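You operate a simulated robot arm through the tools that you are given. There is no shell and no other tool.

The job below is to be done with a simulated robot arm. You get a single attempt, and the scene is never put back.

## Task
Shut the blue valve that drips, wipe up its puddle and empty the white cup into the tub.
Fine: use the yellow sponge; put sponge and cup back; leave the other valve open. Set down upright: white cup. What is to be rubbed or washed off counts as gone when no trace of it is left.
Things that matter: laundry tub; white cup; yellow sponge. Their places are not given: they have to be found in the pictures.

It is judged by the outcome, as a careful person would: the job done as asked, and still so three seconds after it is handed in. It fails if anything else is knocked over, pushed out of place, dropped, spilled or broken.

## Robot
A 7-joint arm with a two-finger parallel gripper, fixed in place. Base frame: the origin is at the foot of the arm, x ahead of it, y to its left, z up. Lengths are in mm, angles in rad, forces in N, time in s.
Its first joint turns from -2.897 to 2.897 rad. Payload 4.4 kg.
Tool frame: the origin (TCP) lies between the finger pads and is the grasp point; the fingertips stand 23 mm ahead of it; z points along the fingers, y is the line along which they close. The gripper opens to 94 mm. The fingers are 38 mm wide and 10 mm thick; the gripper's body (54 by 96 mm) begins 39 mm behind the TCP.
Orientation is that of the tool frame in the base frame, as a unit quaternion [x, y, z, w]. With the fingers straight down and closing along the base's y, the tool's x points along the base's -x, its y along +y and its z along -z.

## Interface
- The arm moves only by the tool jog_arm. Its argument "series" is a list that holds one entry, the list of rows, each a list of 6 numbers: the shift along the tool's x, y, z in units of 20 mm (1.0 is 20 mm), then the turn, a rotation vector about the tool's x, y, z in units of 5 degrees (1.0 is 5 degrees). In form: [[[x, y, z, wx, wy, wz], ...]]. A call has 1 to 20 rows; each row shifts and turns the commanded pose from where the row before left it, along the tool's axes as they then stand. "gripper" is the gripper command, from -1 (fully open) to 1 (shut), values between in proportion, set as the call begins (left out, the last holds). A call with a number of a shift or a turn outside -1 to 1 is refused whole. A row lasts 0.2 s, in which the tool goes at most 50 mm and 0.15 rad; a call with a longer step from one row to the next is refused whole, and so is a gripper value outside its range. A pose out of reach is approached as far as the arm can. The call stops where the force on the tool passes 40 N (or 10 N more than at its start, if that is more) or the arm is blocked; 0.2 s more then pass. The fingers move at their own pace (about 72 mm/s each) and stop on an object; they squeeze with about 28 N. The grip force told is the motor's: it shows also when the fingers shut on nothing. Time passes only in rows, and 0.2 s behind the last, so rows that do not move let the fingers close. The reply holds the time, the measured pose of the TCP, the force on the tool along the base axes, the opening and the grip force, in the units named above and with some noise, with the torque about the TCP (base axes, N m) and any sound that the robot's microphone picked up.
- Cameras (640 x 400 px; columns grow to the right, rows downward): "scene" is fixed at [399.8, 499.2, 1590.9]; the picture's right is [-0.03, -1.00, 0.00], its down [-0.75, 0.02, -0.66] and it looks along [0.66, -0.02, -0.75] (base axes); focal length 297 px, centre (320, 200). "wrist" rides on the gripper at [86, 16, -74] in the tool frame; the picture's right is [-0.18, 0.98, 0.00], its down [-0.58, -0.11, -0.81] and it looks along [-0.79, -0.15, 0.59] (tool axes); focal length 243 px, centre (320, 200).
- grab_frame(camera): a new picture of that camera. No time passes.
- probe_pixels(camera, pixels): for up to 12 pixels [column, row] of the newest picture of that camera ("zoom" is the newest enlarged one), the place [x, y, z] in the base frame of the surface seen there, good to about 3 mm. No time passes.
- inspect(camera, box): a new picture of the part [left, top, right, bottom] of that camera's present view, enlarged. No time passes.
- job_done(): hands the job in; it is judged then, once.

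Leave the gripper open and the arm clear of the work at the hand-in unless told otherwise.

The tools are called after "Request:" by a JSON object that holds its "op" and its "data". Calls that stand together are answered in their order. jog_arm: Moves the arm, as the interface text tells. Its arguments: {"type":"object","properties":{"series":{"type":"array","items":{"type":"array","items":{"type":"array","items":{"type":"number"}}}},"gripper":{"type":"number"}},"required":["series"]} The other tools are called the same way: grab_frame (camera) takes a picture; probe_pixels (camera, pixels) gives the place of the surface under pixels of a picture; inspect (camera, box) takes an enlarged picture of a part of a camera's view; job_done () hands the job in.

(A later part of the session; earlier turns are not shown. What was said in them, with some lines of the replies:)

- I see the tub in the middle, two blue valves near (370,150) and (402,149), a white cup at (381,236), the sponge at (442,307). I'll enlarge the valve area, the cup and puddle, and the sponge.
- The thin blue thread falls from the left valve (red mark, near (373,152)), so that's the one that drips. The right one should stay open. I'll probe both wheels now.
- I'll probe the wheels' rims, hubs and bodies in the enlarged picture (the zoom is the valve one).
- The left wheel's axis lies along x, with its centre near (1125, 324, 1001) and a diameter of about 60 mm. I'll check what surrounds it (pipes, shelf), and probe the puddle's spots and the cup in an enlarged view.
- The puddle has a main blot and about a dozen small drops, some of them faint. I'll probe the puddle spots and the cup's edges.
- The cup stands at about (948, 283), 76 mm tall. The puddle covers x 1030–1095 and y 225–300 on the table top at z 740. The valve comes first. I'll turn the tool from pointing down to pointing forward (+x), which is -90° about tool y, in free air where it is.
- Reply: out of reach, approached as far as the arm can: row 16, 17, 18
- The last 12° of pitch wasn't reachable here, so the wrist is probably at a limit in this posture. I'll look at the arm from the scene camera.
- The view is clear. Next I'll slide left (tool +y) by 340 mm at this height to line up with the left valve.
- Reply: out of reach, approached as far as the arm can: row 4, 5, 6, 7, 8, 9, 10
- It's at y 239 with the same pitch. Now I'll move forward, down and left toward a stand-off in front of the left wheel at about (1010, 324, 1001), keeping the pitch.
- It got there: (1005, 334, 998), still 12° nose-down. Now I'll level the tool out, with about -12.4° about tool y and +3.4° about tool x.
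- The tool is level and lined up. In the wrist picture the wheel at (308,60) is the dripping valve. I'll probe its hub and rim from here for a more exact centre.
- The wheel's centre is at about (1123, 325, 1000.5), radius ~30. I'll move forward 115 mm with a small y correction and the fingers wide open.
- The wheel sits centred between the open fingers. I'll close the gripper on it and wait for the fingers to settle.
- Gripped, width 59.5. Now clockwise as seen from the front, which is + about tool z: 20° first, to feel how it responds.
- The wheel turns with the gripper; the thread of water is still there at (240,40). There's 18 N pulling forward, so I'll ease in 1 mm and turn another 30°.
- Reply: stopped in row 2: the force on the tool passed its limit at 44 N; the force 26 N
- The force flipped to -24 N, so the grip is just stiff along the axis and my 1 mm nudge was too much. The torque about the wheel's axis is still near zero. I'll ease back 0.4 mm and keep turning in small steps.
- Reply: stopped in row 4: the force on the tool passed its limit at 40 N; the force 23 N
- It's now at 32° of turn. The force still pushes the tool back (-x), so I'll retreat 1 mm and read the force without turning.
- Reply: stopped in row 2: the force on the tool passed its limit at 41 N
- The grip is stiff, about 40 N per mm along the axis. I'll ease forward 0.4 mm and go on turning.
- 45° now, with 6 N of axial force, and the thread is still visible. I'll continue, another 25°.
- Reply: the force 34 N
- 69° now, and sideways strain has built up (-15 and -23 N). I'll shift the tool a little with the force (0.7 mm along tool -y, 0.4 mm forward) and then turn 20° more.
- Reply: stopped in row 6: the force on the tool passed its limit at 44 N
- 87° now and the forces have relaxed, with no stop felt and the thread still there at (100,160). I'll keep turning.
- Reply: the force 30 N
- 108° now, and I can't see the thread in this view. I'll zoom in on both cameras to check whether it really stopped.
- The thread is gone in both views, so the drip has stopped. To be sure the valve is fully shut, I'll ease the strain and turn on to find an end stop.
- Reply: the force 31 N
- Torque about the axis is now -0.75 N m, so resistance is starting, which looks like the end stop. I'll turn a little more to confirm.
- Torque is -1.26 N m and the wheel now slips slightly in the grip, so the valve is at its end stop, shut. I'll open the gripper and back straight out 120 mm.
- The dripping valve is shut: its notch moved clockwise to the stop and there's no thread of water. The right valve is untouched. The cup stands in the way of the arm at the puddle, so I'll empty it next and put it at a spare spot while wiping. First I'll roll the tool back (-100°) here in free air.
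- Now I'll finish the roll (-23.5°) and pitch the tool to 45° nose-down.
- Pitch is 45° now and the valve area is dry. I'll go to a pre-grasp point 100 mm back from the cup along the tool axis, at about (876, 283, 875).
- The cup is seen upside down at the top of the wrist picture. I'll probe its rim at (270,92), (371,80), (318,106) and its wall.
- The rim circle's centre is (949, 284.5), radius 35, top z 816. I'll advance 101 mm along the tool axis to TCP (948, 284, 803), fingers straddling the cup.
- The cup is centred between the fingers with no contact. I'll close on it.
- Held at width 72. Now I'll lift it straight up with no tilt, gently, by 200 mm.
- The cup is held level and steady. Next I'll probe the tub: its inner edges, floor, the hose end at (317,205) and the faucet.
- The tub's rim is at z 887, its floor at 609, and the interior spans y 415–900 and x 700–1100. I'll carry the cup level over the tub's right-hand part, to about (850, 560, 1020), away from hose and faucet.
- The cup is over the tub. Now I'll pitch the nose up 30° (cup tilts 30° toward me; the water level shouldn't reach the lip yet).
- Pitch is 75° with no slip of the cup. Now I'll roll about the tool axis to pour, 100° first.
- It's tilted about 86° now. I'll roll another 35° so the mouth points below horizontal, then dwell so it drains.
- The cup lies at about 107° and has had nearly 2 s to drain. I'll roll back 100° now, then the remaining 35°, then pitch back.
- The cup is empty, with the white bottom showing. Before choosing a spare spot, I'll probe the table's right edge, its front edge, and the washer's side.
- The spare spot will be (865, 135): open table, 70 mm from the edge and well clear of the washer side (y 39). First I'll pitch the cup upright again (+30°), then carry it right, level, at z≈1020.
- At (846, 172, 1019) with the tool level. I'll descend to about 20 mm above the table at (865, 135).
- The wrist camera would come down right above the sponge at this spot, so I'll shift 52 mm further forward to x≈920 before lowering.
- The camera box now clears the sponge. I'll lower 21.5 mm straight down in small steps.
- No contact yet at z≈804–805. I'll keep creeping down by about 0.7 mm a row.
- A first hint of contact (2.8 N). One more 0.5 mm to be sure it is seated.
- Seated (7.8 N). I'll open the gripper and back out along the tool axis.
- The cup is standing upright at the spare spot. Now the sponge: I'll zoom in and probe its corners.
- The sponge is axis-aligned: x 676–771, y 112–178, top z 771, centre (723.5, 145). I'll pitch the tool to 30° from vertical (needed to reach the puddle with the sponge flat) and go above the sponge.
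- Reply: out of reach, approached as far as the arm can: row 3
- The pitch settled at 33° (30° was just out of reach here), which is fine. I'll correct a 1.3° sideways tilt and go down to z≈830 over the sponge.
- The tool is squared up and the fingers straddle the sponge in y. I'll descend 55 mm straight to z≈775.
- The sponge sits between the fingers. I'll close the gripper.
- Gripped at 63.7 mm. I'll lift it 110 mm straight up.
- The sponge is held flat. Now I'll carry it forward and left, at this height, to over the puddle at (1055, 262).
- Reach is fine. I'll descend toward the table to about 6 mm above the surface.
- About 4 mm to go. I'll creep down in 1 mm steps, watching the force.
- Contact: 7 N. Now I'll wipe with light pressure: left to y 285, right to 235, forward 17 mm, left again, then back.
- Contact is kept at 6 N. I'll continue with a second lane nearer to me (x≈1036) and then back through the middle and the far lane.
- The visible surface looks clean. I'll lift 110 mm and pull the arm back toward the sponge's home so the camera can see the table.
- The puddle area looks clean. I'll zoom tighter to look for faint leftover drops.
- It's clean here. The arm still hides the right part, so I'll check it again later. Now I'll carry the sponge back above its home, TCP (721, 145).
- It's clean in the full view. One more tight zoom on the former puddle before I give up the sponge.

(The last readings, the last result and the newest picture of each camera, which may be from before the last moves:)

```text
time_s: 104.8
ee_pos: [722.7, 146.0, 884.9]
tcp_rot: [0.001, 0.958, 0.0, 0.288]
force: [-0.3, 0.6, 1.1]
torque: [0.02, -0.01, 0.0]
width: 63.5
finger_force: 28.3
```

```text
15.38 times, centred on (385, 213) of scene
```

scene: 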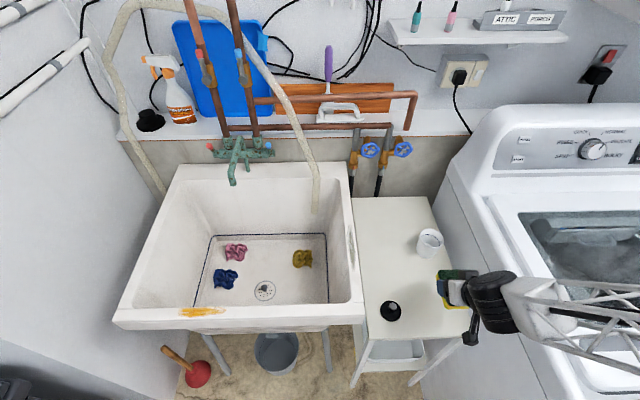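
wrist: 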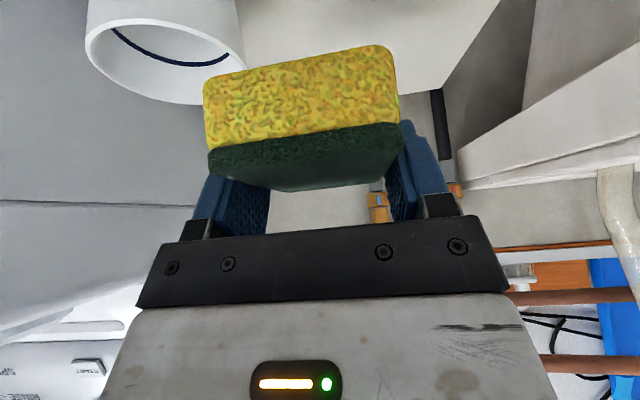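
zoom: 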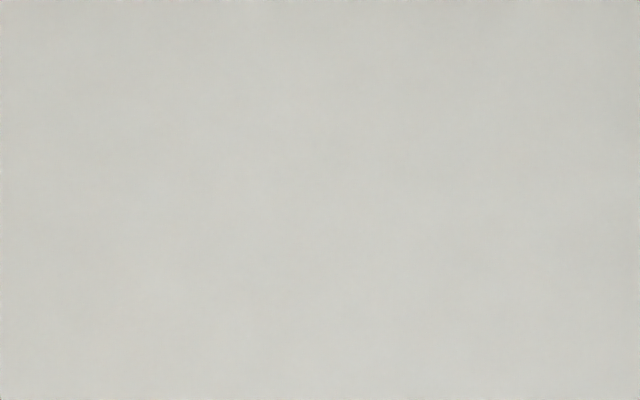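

No trace left. Now I'll lower the sponge to about 10 mm above its place.

Request:
{"op": "jog_arm", "data": {"series": [[[0.4575, -0.007, 0.69, 0, 0, 0], [0.4575, -0.007, 0.69, 0, 0, 0], [0.4575, -0.007, 0.69, 0, 0, 0], [0.4575, -0.007, 0.69, 0, 0, 0], [0.4575, -0.007, 0.69, 0, 0, 0], [0.4575, -0.007, 0.69, 0, 0, 0], [0, 0, 0, 0, 0, 0]]]}}

Request:
{"op": "grab_frame", "data": {"camera": "wrist"}}

Request:
{"op": "inspect", "data": {"camera": "scene", "box": [400, 250, 500, 350]}}

```text
time_s: 106.4
ee_pos: [720.4, 146.4, 785.9]
tcp_rot: [0.001, 0.958, 0.0, 0.287]
force: [-0.7, 1.7, -0.4]
torque: [-0.01, -0.01, -0.01]
width: 63.7
finger_force: 28.0
```

```text
taken
```

wrist: 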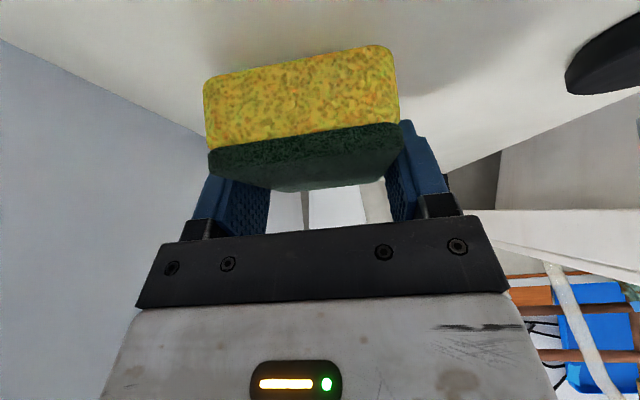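

```text
4.00 times, centred on (450, 300) of scene
```

zoom: 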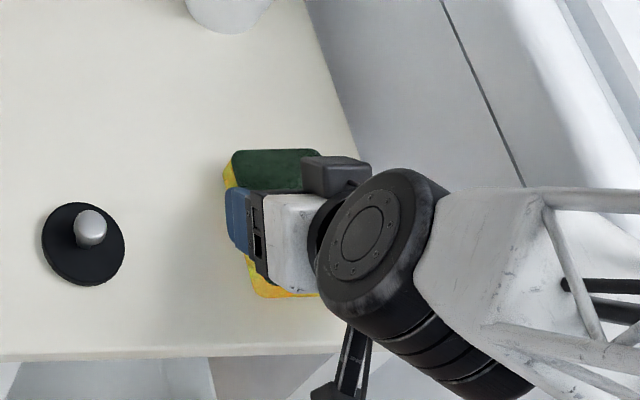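

About 10 mm above. I'll lower 9 mm, then creep.

Request:
{"op": "jog_arm", "data": {"series": [[[0.137, -0.02, 0.209, 0, 0, 0], [0.082, -0.02, 0.125, 0, 0, 0], [0.0275, 0, 0.042, 0, 0, 0], [0, 0, 0, 0, 0, 0]]]}}

Request:
{"op": "jog_arm", "data": {"series": [[[0.0275, 0, 0.042, 0, 0, 0], [0, 0, 0, 0, 0, 0]]]}}

Request:
{"op": "jog_arm", "data": {"series": [[[0.0275, 0, 0.042, 0, 0, 0], [0, 0, 0, 0, 0, 0]]]}}

```text
time_s: 107.4
ee_pos: [721.0, 145.7, 776.5]
tcp_rot: [0.001, 0.958, 0.001, 0.286]
force: [-1.0, 0.7, -0.6]
torque: [0.0, -0.01, -0.01]
width: 63.3
finger_force: 27.8
```

```text
time_s: 108.0
ee_pos: [720.7, 144.4, 775.2]
tcp_rot: [0.001, 0.958, 0.0, 0.286]
force: [0.2, 0.0, -0.3]
torque: [0.03, 0.02, 0.02]
width: 63.7
finger_force: 27.3
```

```text
time_s: 108.6
ee_pos: [721.1, 145.2, 774.6]
tcp_rot: [-0.001, 0.958, 0.002, 0.286]
force: [-0.9, -0.5, 0.1]
torque: [0.03, -0.02, 0.0]
width: 63.4
finger_force: 27.6
```

Request:
{"op": "jog_arm", "data": {"series": [[[0.0275, 0, 0.042, 0, 0, 0], [0, 0, 0, 0, 0, 0]]]}}

```text
time_s: 109.2
ee_pos: [721.2, 144.8, 774.3]
tcp_rot: [0.001, 0.958, 0.0, 0.287]
force: [0.6, 0.0, 0.4]
torque: [0.0, 0.0, 0.0]
width: 63.6
finger_force: 28.4
```

Request:
{"op": "jog_arm", "data": {"series": [[[0.0275, 0, 0.042, 0, 0, 0], [0, 0, 0, 0, 0, 0]]]}}

```text
time_s: 109.8
ee_pos: [721.5, 145.5, 773.3]
tcp_rot: [0.001, 0.958, 0.0, 0.287]
force: [-0.3, -0.4, 12.5]
torque: [-0.05, 0.07, -0.03]
width: 63.5
finger_force: 28.2
```

Seated (12.5 N). I'll open the gripper and rise straight up.

Request:
{"op": "jog_arm", "data": {"series": [[[0, 0, 0, 0, 0, 0], [0, 0, 0, 0, 0, 0], [0, 0, 0, 0, 0, 0]]], "gripper": -1}}

Request:
{"op": "jog_arm", "data": {"series": [[[-0.2, 0, -0.305, 0, 0, 0], [-0.4, 0, -0.61, 0, 0, 0], [-0.5, 0, -0.76, 0, 0, 0], [-0.5, 0, -0.76, 0, 0, 0], [-0.5, 0, -0.76, 0, 0, 0], [-0.5, 0, -0.76, 0, 0, 0], [-0.5, 0, -0.76, 0, 0, 0]]]}}

Request:
{"op": "grab_frame", "data": {"camera": "scene"}}

```text
time_s: 110.6
ee_pos: [720.1, 144.8, 773.0]
tcp_rot: [0.0, 0.958, 0.001, 0.287]
force: [0.5, 0.1, 0.5]
torque: [-0.04, -0.02, -0.03]
width: 94.1
finger_force: 0.0
```

```text
time_s: 112.2
ee_pos: [719.1, 143.6, 884.1]
tcp_rot: [0.0, 0.958, 0.0, 0.287]
force: [-0.2, 0.5, 0.1]
torque: [0.02, 0.04, 0.01]
width: 93.8
finger_force: 0.1
```

```text
taken
```

scene: 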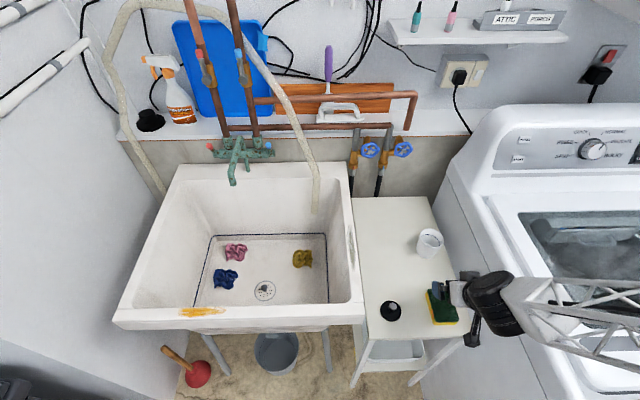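

The sponge is back in place. I'll look at the cup to get its exact place for the re-grasp.

Request:
{"op": "inspect", "data": {"camera": "scene", "box": [400, 215, 460, 265]}}

```text
8.00 times, centred on (430, 240) of scene
```

zoom: 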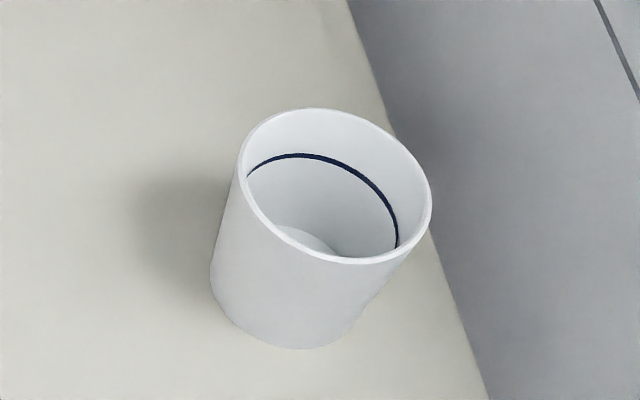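

Request:
{"op": "probe_pixels", "data": {"camera": "zoom", "pixels": [[241, 165], [428, 205], [318, 111], [370, 260], [260, 225], [400, 150], [270, 125], [340, 262], [310, 240], [300, 340]]}}

```text
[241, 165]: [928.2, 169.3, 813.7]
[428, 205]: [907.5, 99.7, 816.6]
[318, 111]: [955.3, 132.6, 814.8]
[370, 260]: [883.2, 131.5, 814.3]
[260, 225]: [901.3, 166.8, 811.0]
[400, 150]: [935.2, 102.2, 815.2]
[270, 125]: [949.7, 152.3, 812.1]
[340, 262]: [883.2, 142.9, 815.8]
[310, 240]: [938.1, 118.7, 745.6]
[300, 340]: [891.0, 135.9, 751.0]
```

The cup's centre is (919.3, 134.7). I'll pitch back to 45° and go to a pre-grasp point 100 mm behind it along the tool axis.

Request:
{"op": "jog_arm", "data": {"series": [[[0, 0, 0, 0, -0.777, 0], [0, 0, 0, 0, -0.777, 0], [0, 0, 0, 0, -0.777, 0], [-0.603, -0.061, 0.704, 0, 0, 0], [-0.603, -0.061, 0.704, 0, 0, 0], [-0.603, -0.061, 0.704, 0, 0, 0], [-0.603, -0.061, 0.704, 0, 0, 0], [-0.603, -0.061, 0.704, 0, 0, 0], [-0.603, -0.061, 0.704, 0, 0, 0], [-0.603, -0.061, 0.704, 0, 0, 0], [0, 0, 0, 0, 0, 0]]]}}

Request:
{"op": "grab_frame", "data": {"camera": "wrist"}}

```text
time_s: 114.6
ee_pos: [850.9, 136.5, 878.1]
tcp_rot: [0.0, 0.924, 0.0, 0.382]
force: [-0.1, -0.2, 0.7]
torque: [0.0, -0.01, 0.0]
width: 93.9
finger_force: 0.0
```

```text
taken
```

wrist: 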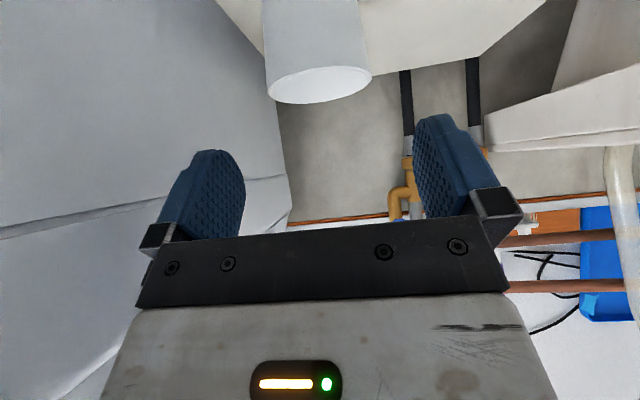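

The tool is at 45° and aligned. I'll make a small correction, then advance 101 mm to straddle the cup.

Request:
{"op": "jog_arm", "data": {"series": [[[0.26, -0.1, 0.1, 0, 0, 0], [0, 0, 0.83, 0, 0, 0], [0, 0, 0.83, 0, 0, 0], [0, 0, 0.83, 0, 0, 0], [0, 0, 0.83, 0, 0, 0], [0, 0, 0.83, 0, 0, 0], [0, 0, 0.83, 0, 0, 0], [0, 0, 0, 0, 0, 0]]]}}

Request:
{"op": "grab_frame", "data": {"camera": "wrist"}}

```text
time_s: 116.4
ee_pos: [918.4, 134.2, 801.3]
tcp_rot: [0.001, 0.924, 0.0, 0.383]
force: [-0.3, 1.2, 0.7]
torque: [0.02, -0.02, 0.0]
width: 94.0
finger_force: 0.1
```

```text
taken
```

wrist: 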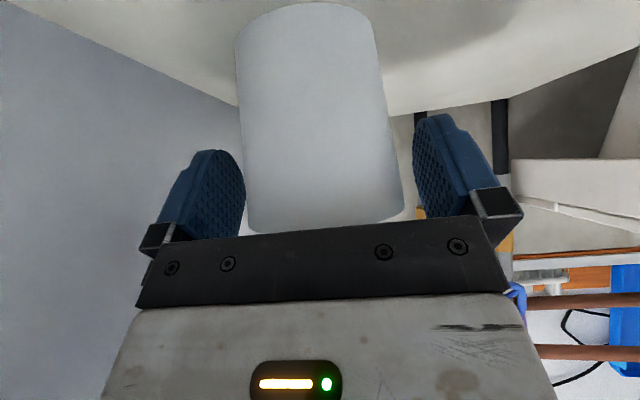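

Straddled with no contact. I'll close on the cup.

Request:
{"op": "jog_arm", "data": {"series": [[[0, 0, 0, 0, 0, 0], [0, 0, 0, 0, 0, 0], [0, 0, 0, 0, 0, 0], [0, 0, 0, 0, 0, 0]]], "gripper": 1}}

```text
time_s: 117.4
ee_pos: [918.0, 134.7, 801.0]
tcp_rot: [0.001, 0.924, 0.0, 0.383]
force: [0.2, 0.7, 0.2]
torque: [-0.02, 0.0, 0.0]
width: 72.2
finger_force: 27.7
```

Held. I'll lift 60 mm, carry it 150 mm left and 30 mm forward to above its original spot.

Request:
{"op": "jog_arm", "data": {"series": [[[-0.25, 0, -0.25, 0, 0, 0], [-0.47, 0, -0.47, 0, 0, 0], [-0.47, 0, -0.47, 0, 0, 0], [-0.47, 0, -0.47, 0, 0, 0], [-0.47, 0, -0.47, 0, 0, 0], [-0.105, 0.749, 0.105, 0, 0, 0], [-0.105, 0.749, 0.105, 0, 0, 0], [-0.105, 0.749, 0.105, 0, 0, 0], [-0.105, 0.749, 0.105, 0, 0, 0], [-0.105, 0.749, 0.105, 0, 0, 0], [-0.105, 0.749, 0.105, 0, 0, 0], [-0.105, 0.749, 0.105, 0, 0, 0], [-0.105, 0.749, 0.105, 0, 0, 0], [-0.105, 0.749, 0.105, 0, 0, 0], [-0.105, 0.749, 0.105, 0, 0, 0], [0, 0, 0, 0, 0, 0]]]}}

Request:
{"op": "grab_frame", "data": {"camera": "scene"}}

```text
time_s: 120.8
ee_pos: [949.3, 282.3, 860.5]
tcp_rot: [0.0, 0.924, 0.001, 0.382]
force: [-0.2, 0.7, 0.8]
torque: [-0.01, 0.01, 0.04]
width: 72.3
finger_force: 28.0
```

```text
taken
```

scene: 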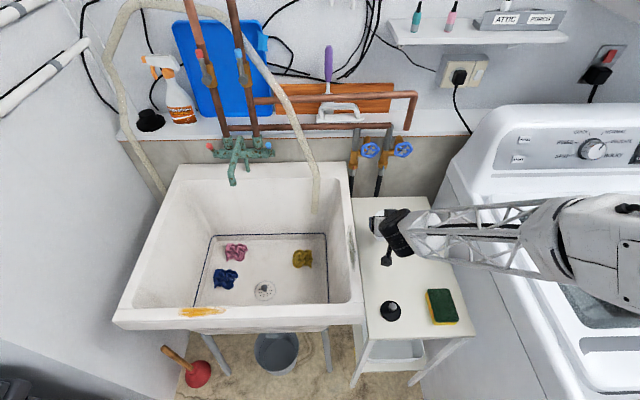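

It's above its spot. I'll lower 54 mm with a small y correction, then creep to contact.

Request:
{"op": "jog_arm", "data": {"series": [[[0.395, 0.02, 0.376, 0, 0, 0], [0.395, 0.02, 0.376, 0, 0, 0], [0.395, 0.02, 0.376, 0, 0, 0], [0.395, 0.02, 0.376, 0, 0, 0], [0.395, 0.02, 0.376, 0, 0, 0], [0, 0, 0, 0, 0, 0]]]}}

Request:
{"op": "jog_arm", "data": {"series": [[[0.05, 0, 0.05, 0, 0, 0], [0.025, 0, 0.025, 0, 0, 0], [0, 0, 0, 0, 0, 0]]]}}

```text
time_s: 122.2
ee_pos: [949.5, 284.3, 805.7]
tcp_rot: [0.001, 0.924, 0.0, 0.383]
force: [-0.2, -0.9, -0.1]
torque: [-0.02, 0.01, 0.0]
width: 72.5
finger_force: 27.9
```

```text
time_s: 123.0
ee_pos: [947.7, 285.3, 805.4]
tcp_rot: [0.001, 0.924, 0.0, 0.383]
force: [-0.6, -0.6, 0.2]
torque: [0.0, 0.0, -0.02]
width: 72.6
finger_force: 27.9
```

Request:
{"op": "jog_arm", "data": {"series": [[[0.03, 0, 0.03, 0, 0, 0], [0, 0, 0, 0, 0, 0]]]}}

Request:
{"op": "jog_arm", "data": {"series": [[[0.025, 0, 0.025, 0, 0, 0], [0, 0, 0, 0, 0, 0]]]}}

```text
time_s: 123.6
ee_pos: [946.9, 287.4, 803.3]
tcp_rot: [0.0, 0.924, 0.001, 0.382]
force: [-0.2, 0.0, 0.2]
torque: [-0.01, 0.01, -0.02]
width: 72.7
finger_force: 27.8
```

```text
time_s: 124.2
ee_pos: [947.0, 286.8, 802.4]
tcp_rot: [0.001, 0.924, 0.001, 0.383]
force: [0.5, 0.7, 0.5]
torque: [-0.03, -0.02, -0.01]
width: 72.5
finger_force: 28.7
```

Still no contact, and y reads 287, about 2 mm left of target. I'll shift -2 mm in y and creep down further.

Request:
{"op": "jog_arm", "data": {"series": [[[0, -0.1, 0, 0, 0, 0], [0.02, 0, 0.02, 0, 0, 0], [0, 0, 0, 0, 0, 0]]]}}

Request:
{"op": "jog_arm", "data": {"series": [[[0.02, 0, 0.02, 0, 0, 0], [0, 0, 0, 0, 0, 0]]]}}

```text
time_s: 125.0
ee_pos: [947.9, 283.4, 801.7]
tcp_rot: [0.001, 0.924, 0.0, 0.383]
force: [0.2, 0.6, 0.5]
torque: [-0.01, 0.0, 0.02]
width: 72.6
finger_force: 28.3
```

```text
time_s: 125.6
ee_pos: [947.1, 283.9, 800.8]
tcp_rot: [0.0, 0.924, 0.0, 0.383]
force: [0.4, 0.1, -0.4]
torque: [0.01, 0.03, 0.01]
width: 72.6
finger_force: 28.1
```

Request:
{"op": "jog_arm", "data": {"series": [[[0.02, 0, 0.02, 0, 0, 0], [0, 0, 0, 0, 0, 0]]]}}

Request:
{"op": "jog_arm", "data": {"series": [[[0.02, 0, 0.02, 0, 0, 0], [0, 0, 0, 0, 0, 0]]]}}

```text
time_s: 126.2
ee_pos: [947.5, 284.6, 801.4]
tcp_rot: [0.001, 0.924, 0.0, 0.383]
force: [-0.2, 0.0, 1.5]
torque: [-0.02, -0.07, -0.02]
width: 72.2
finger_force: 28.3
```

```text
time_s: 126.8
ee_pos: [947.3, 283.6, 800.7]
tcp_rot: [0.0, 0.924, 0.001, 0.383]
force: [0.6, -1.9, 8.9]
torque: [-0.18, 0.01, -0.02]
width: 72.4
finger_force: 27.7
```

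Seated (8.9 N) at (947.4, 284). I'll open and back out along the tool axis, then up.

Request:
{"op": "jog_arm", "data": {"series": [[[0, 0, 0, 0, 0, 0], [0, 0, 0, 0, 0, 0], [0, 0, 0, 0, 0, 0]]], "gripper": -1}}

Request:
{"op": "jog_arm", "data": {"series": [[[0, 0, -0.5, 0, 0, 0], [0, 0, -0.8, 0, 0, 0], [0, 0, -1, 0, 0, 0], [0, 0, -1, 0, 0, 0], [0, 0, -1, 0, 0, 0], [0, 0, -1, 0, 0, 0], [-0.7, -0.5, -0.7, 0, 0, 0], [-0.7, -0.8, -0.7, 0, 0, 0], [-0.7, -0.8, -0.7, 0, 0, 0], [-0.7, -0.8, -0.7, 0, 0, 0], [-0.7, -0.8, -0.7, 0, 0, 0], [-0.7, -0.8, -0.7, 0, 0, 0], [-0.7, -0.8, -0.7, 0, 0, 0], [0, -1, 0, 0, 0, 0], [0, -1, 0, 0, 0, 0], [0, -1, 0, 0, 0, 0]]]}}

Request:
{"op": "grab_frame", "data": {"camera": "scene"}}

```text
time_s: 127.6
ee_pos: [947.5, 284.2, 799.6]
tcp_rot: [0.0, 0.924, 0.0, 0.383]
force: [0.3, 0.8, 0.2]
torque: [0.02, -0.02, 0.04]
width: 94.3
finger_force: 0.0
```

```text
time_s: 131.0
ee_pos: [870.6, 118.2, 1014.1]
tcp_rot: [0.001, 0.924, 0.0, 0.383]
force: [0.3, 0.5, 0.4]
torque: [-0.01, 0.02, 0.01]
width: 94.0
finger_force: 0.0
```

```text
taken
```

scene: 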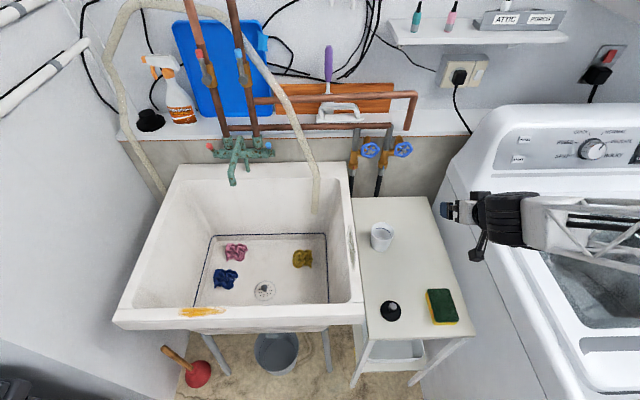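

The cup and sponge are both back. A final check with zooms on the valves, the cup and former puddle, the sponge, and the tub.

Request:
{"op": "inspect", "data": {"camera": "scene", "box": [350, 194, 440, 254]}}

Request:
{"op": "inspect", "data": {"camera": "scene", "box": [340, 125, 430, 205]}}

Request:
{"op": "inspect", "data": {"camera": "scene", "box": [370, 270, 490, 350]}}

Request:
{"op": "inspect", "data": {"camera": "scene", "box": [120, 150, 380, 340]}}

```text
6.67 times, centred on (395, 224) of scene
```

zoom: 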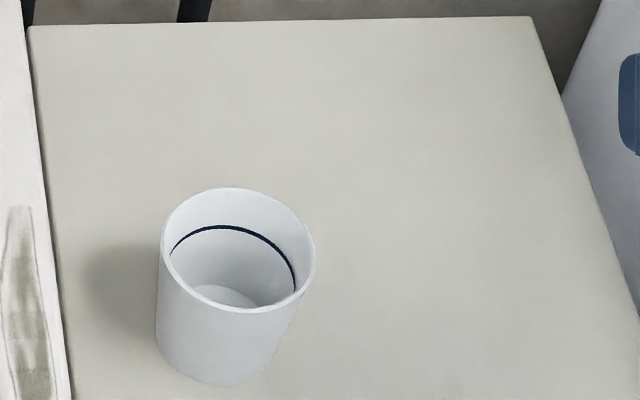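

```text
5.00 times, centred on (385, 165) of scene
```

zoom: 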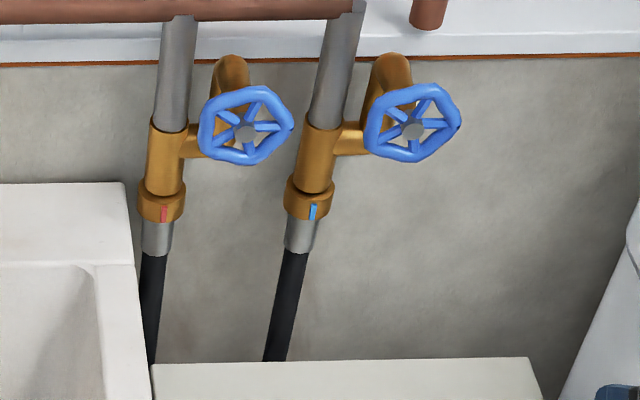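

```text
5.00 times, centred on (430, 310) of scene
```

zoom: 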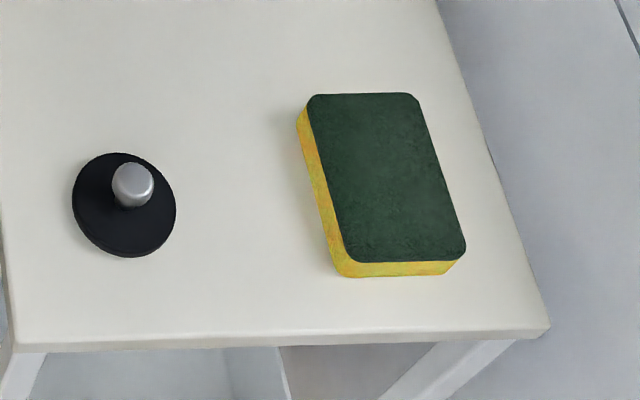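

```text
2.11 times, centred on (250, 245) of scene
```

zoom: 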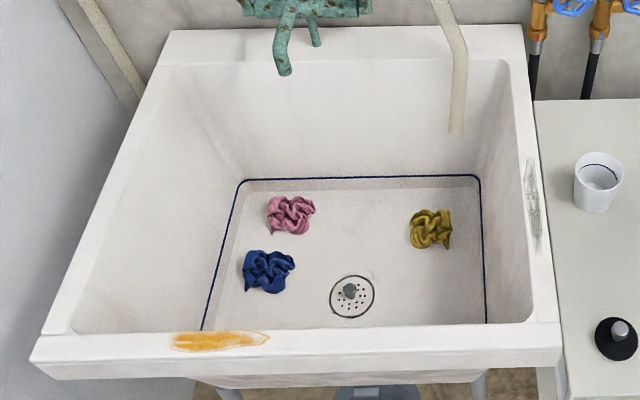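

The checks all pass. The left valve is at its stop with no drip, and the right valve hasn't been touched. The table is spotless, the cup is upright and empty in its old place, and the sponge is back where it was. The gripper is open and the arm is clear, so I'm handing in.

Request:
{"op": "job_done", "data": {}}

```text
The job is handed in.
```

The job is done and handed in; I haven't seen the judge's result.

- **Valve:** the dripping blue valve (the left one, with the red mark) is turned clockwise to its stop. The thread of water is gone. The right valve was not touched.
- **Puddle:** wiped up with the yellow sponge. Close-up pictures show no drops left on the table.
- **Cup:** emptied into the tub and set back upright in its old place, within about 2 mm. I moved it to a spare spot on the table while wiping because it blocked the arm.
- **Sponge:** back where it was, lying the same way.

Nothing else was moved or spilled, as far as the pictures show. The gripper is open and the arm is clear of the work.
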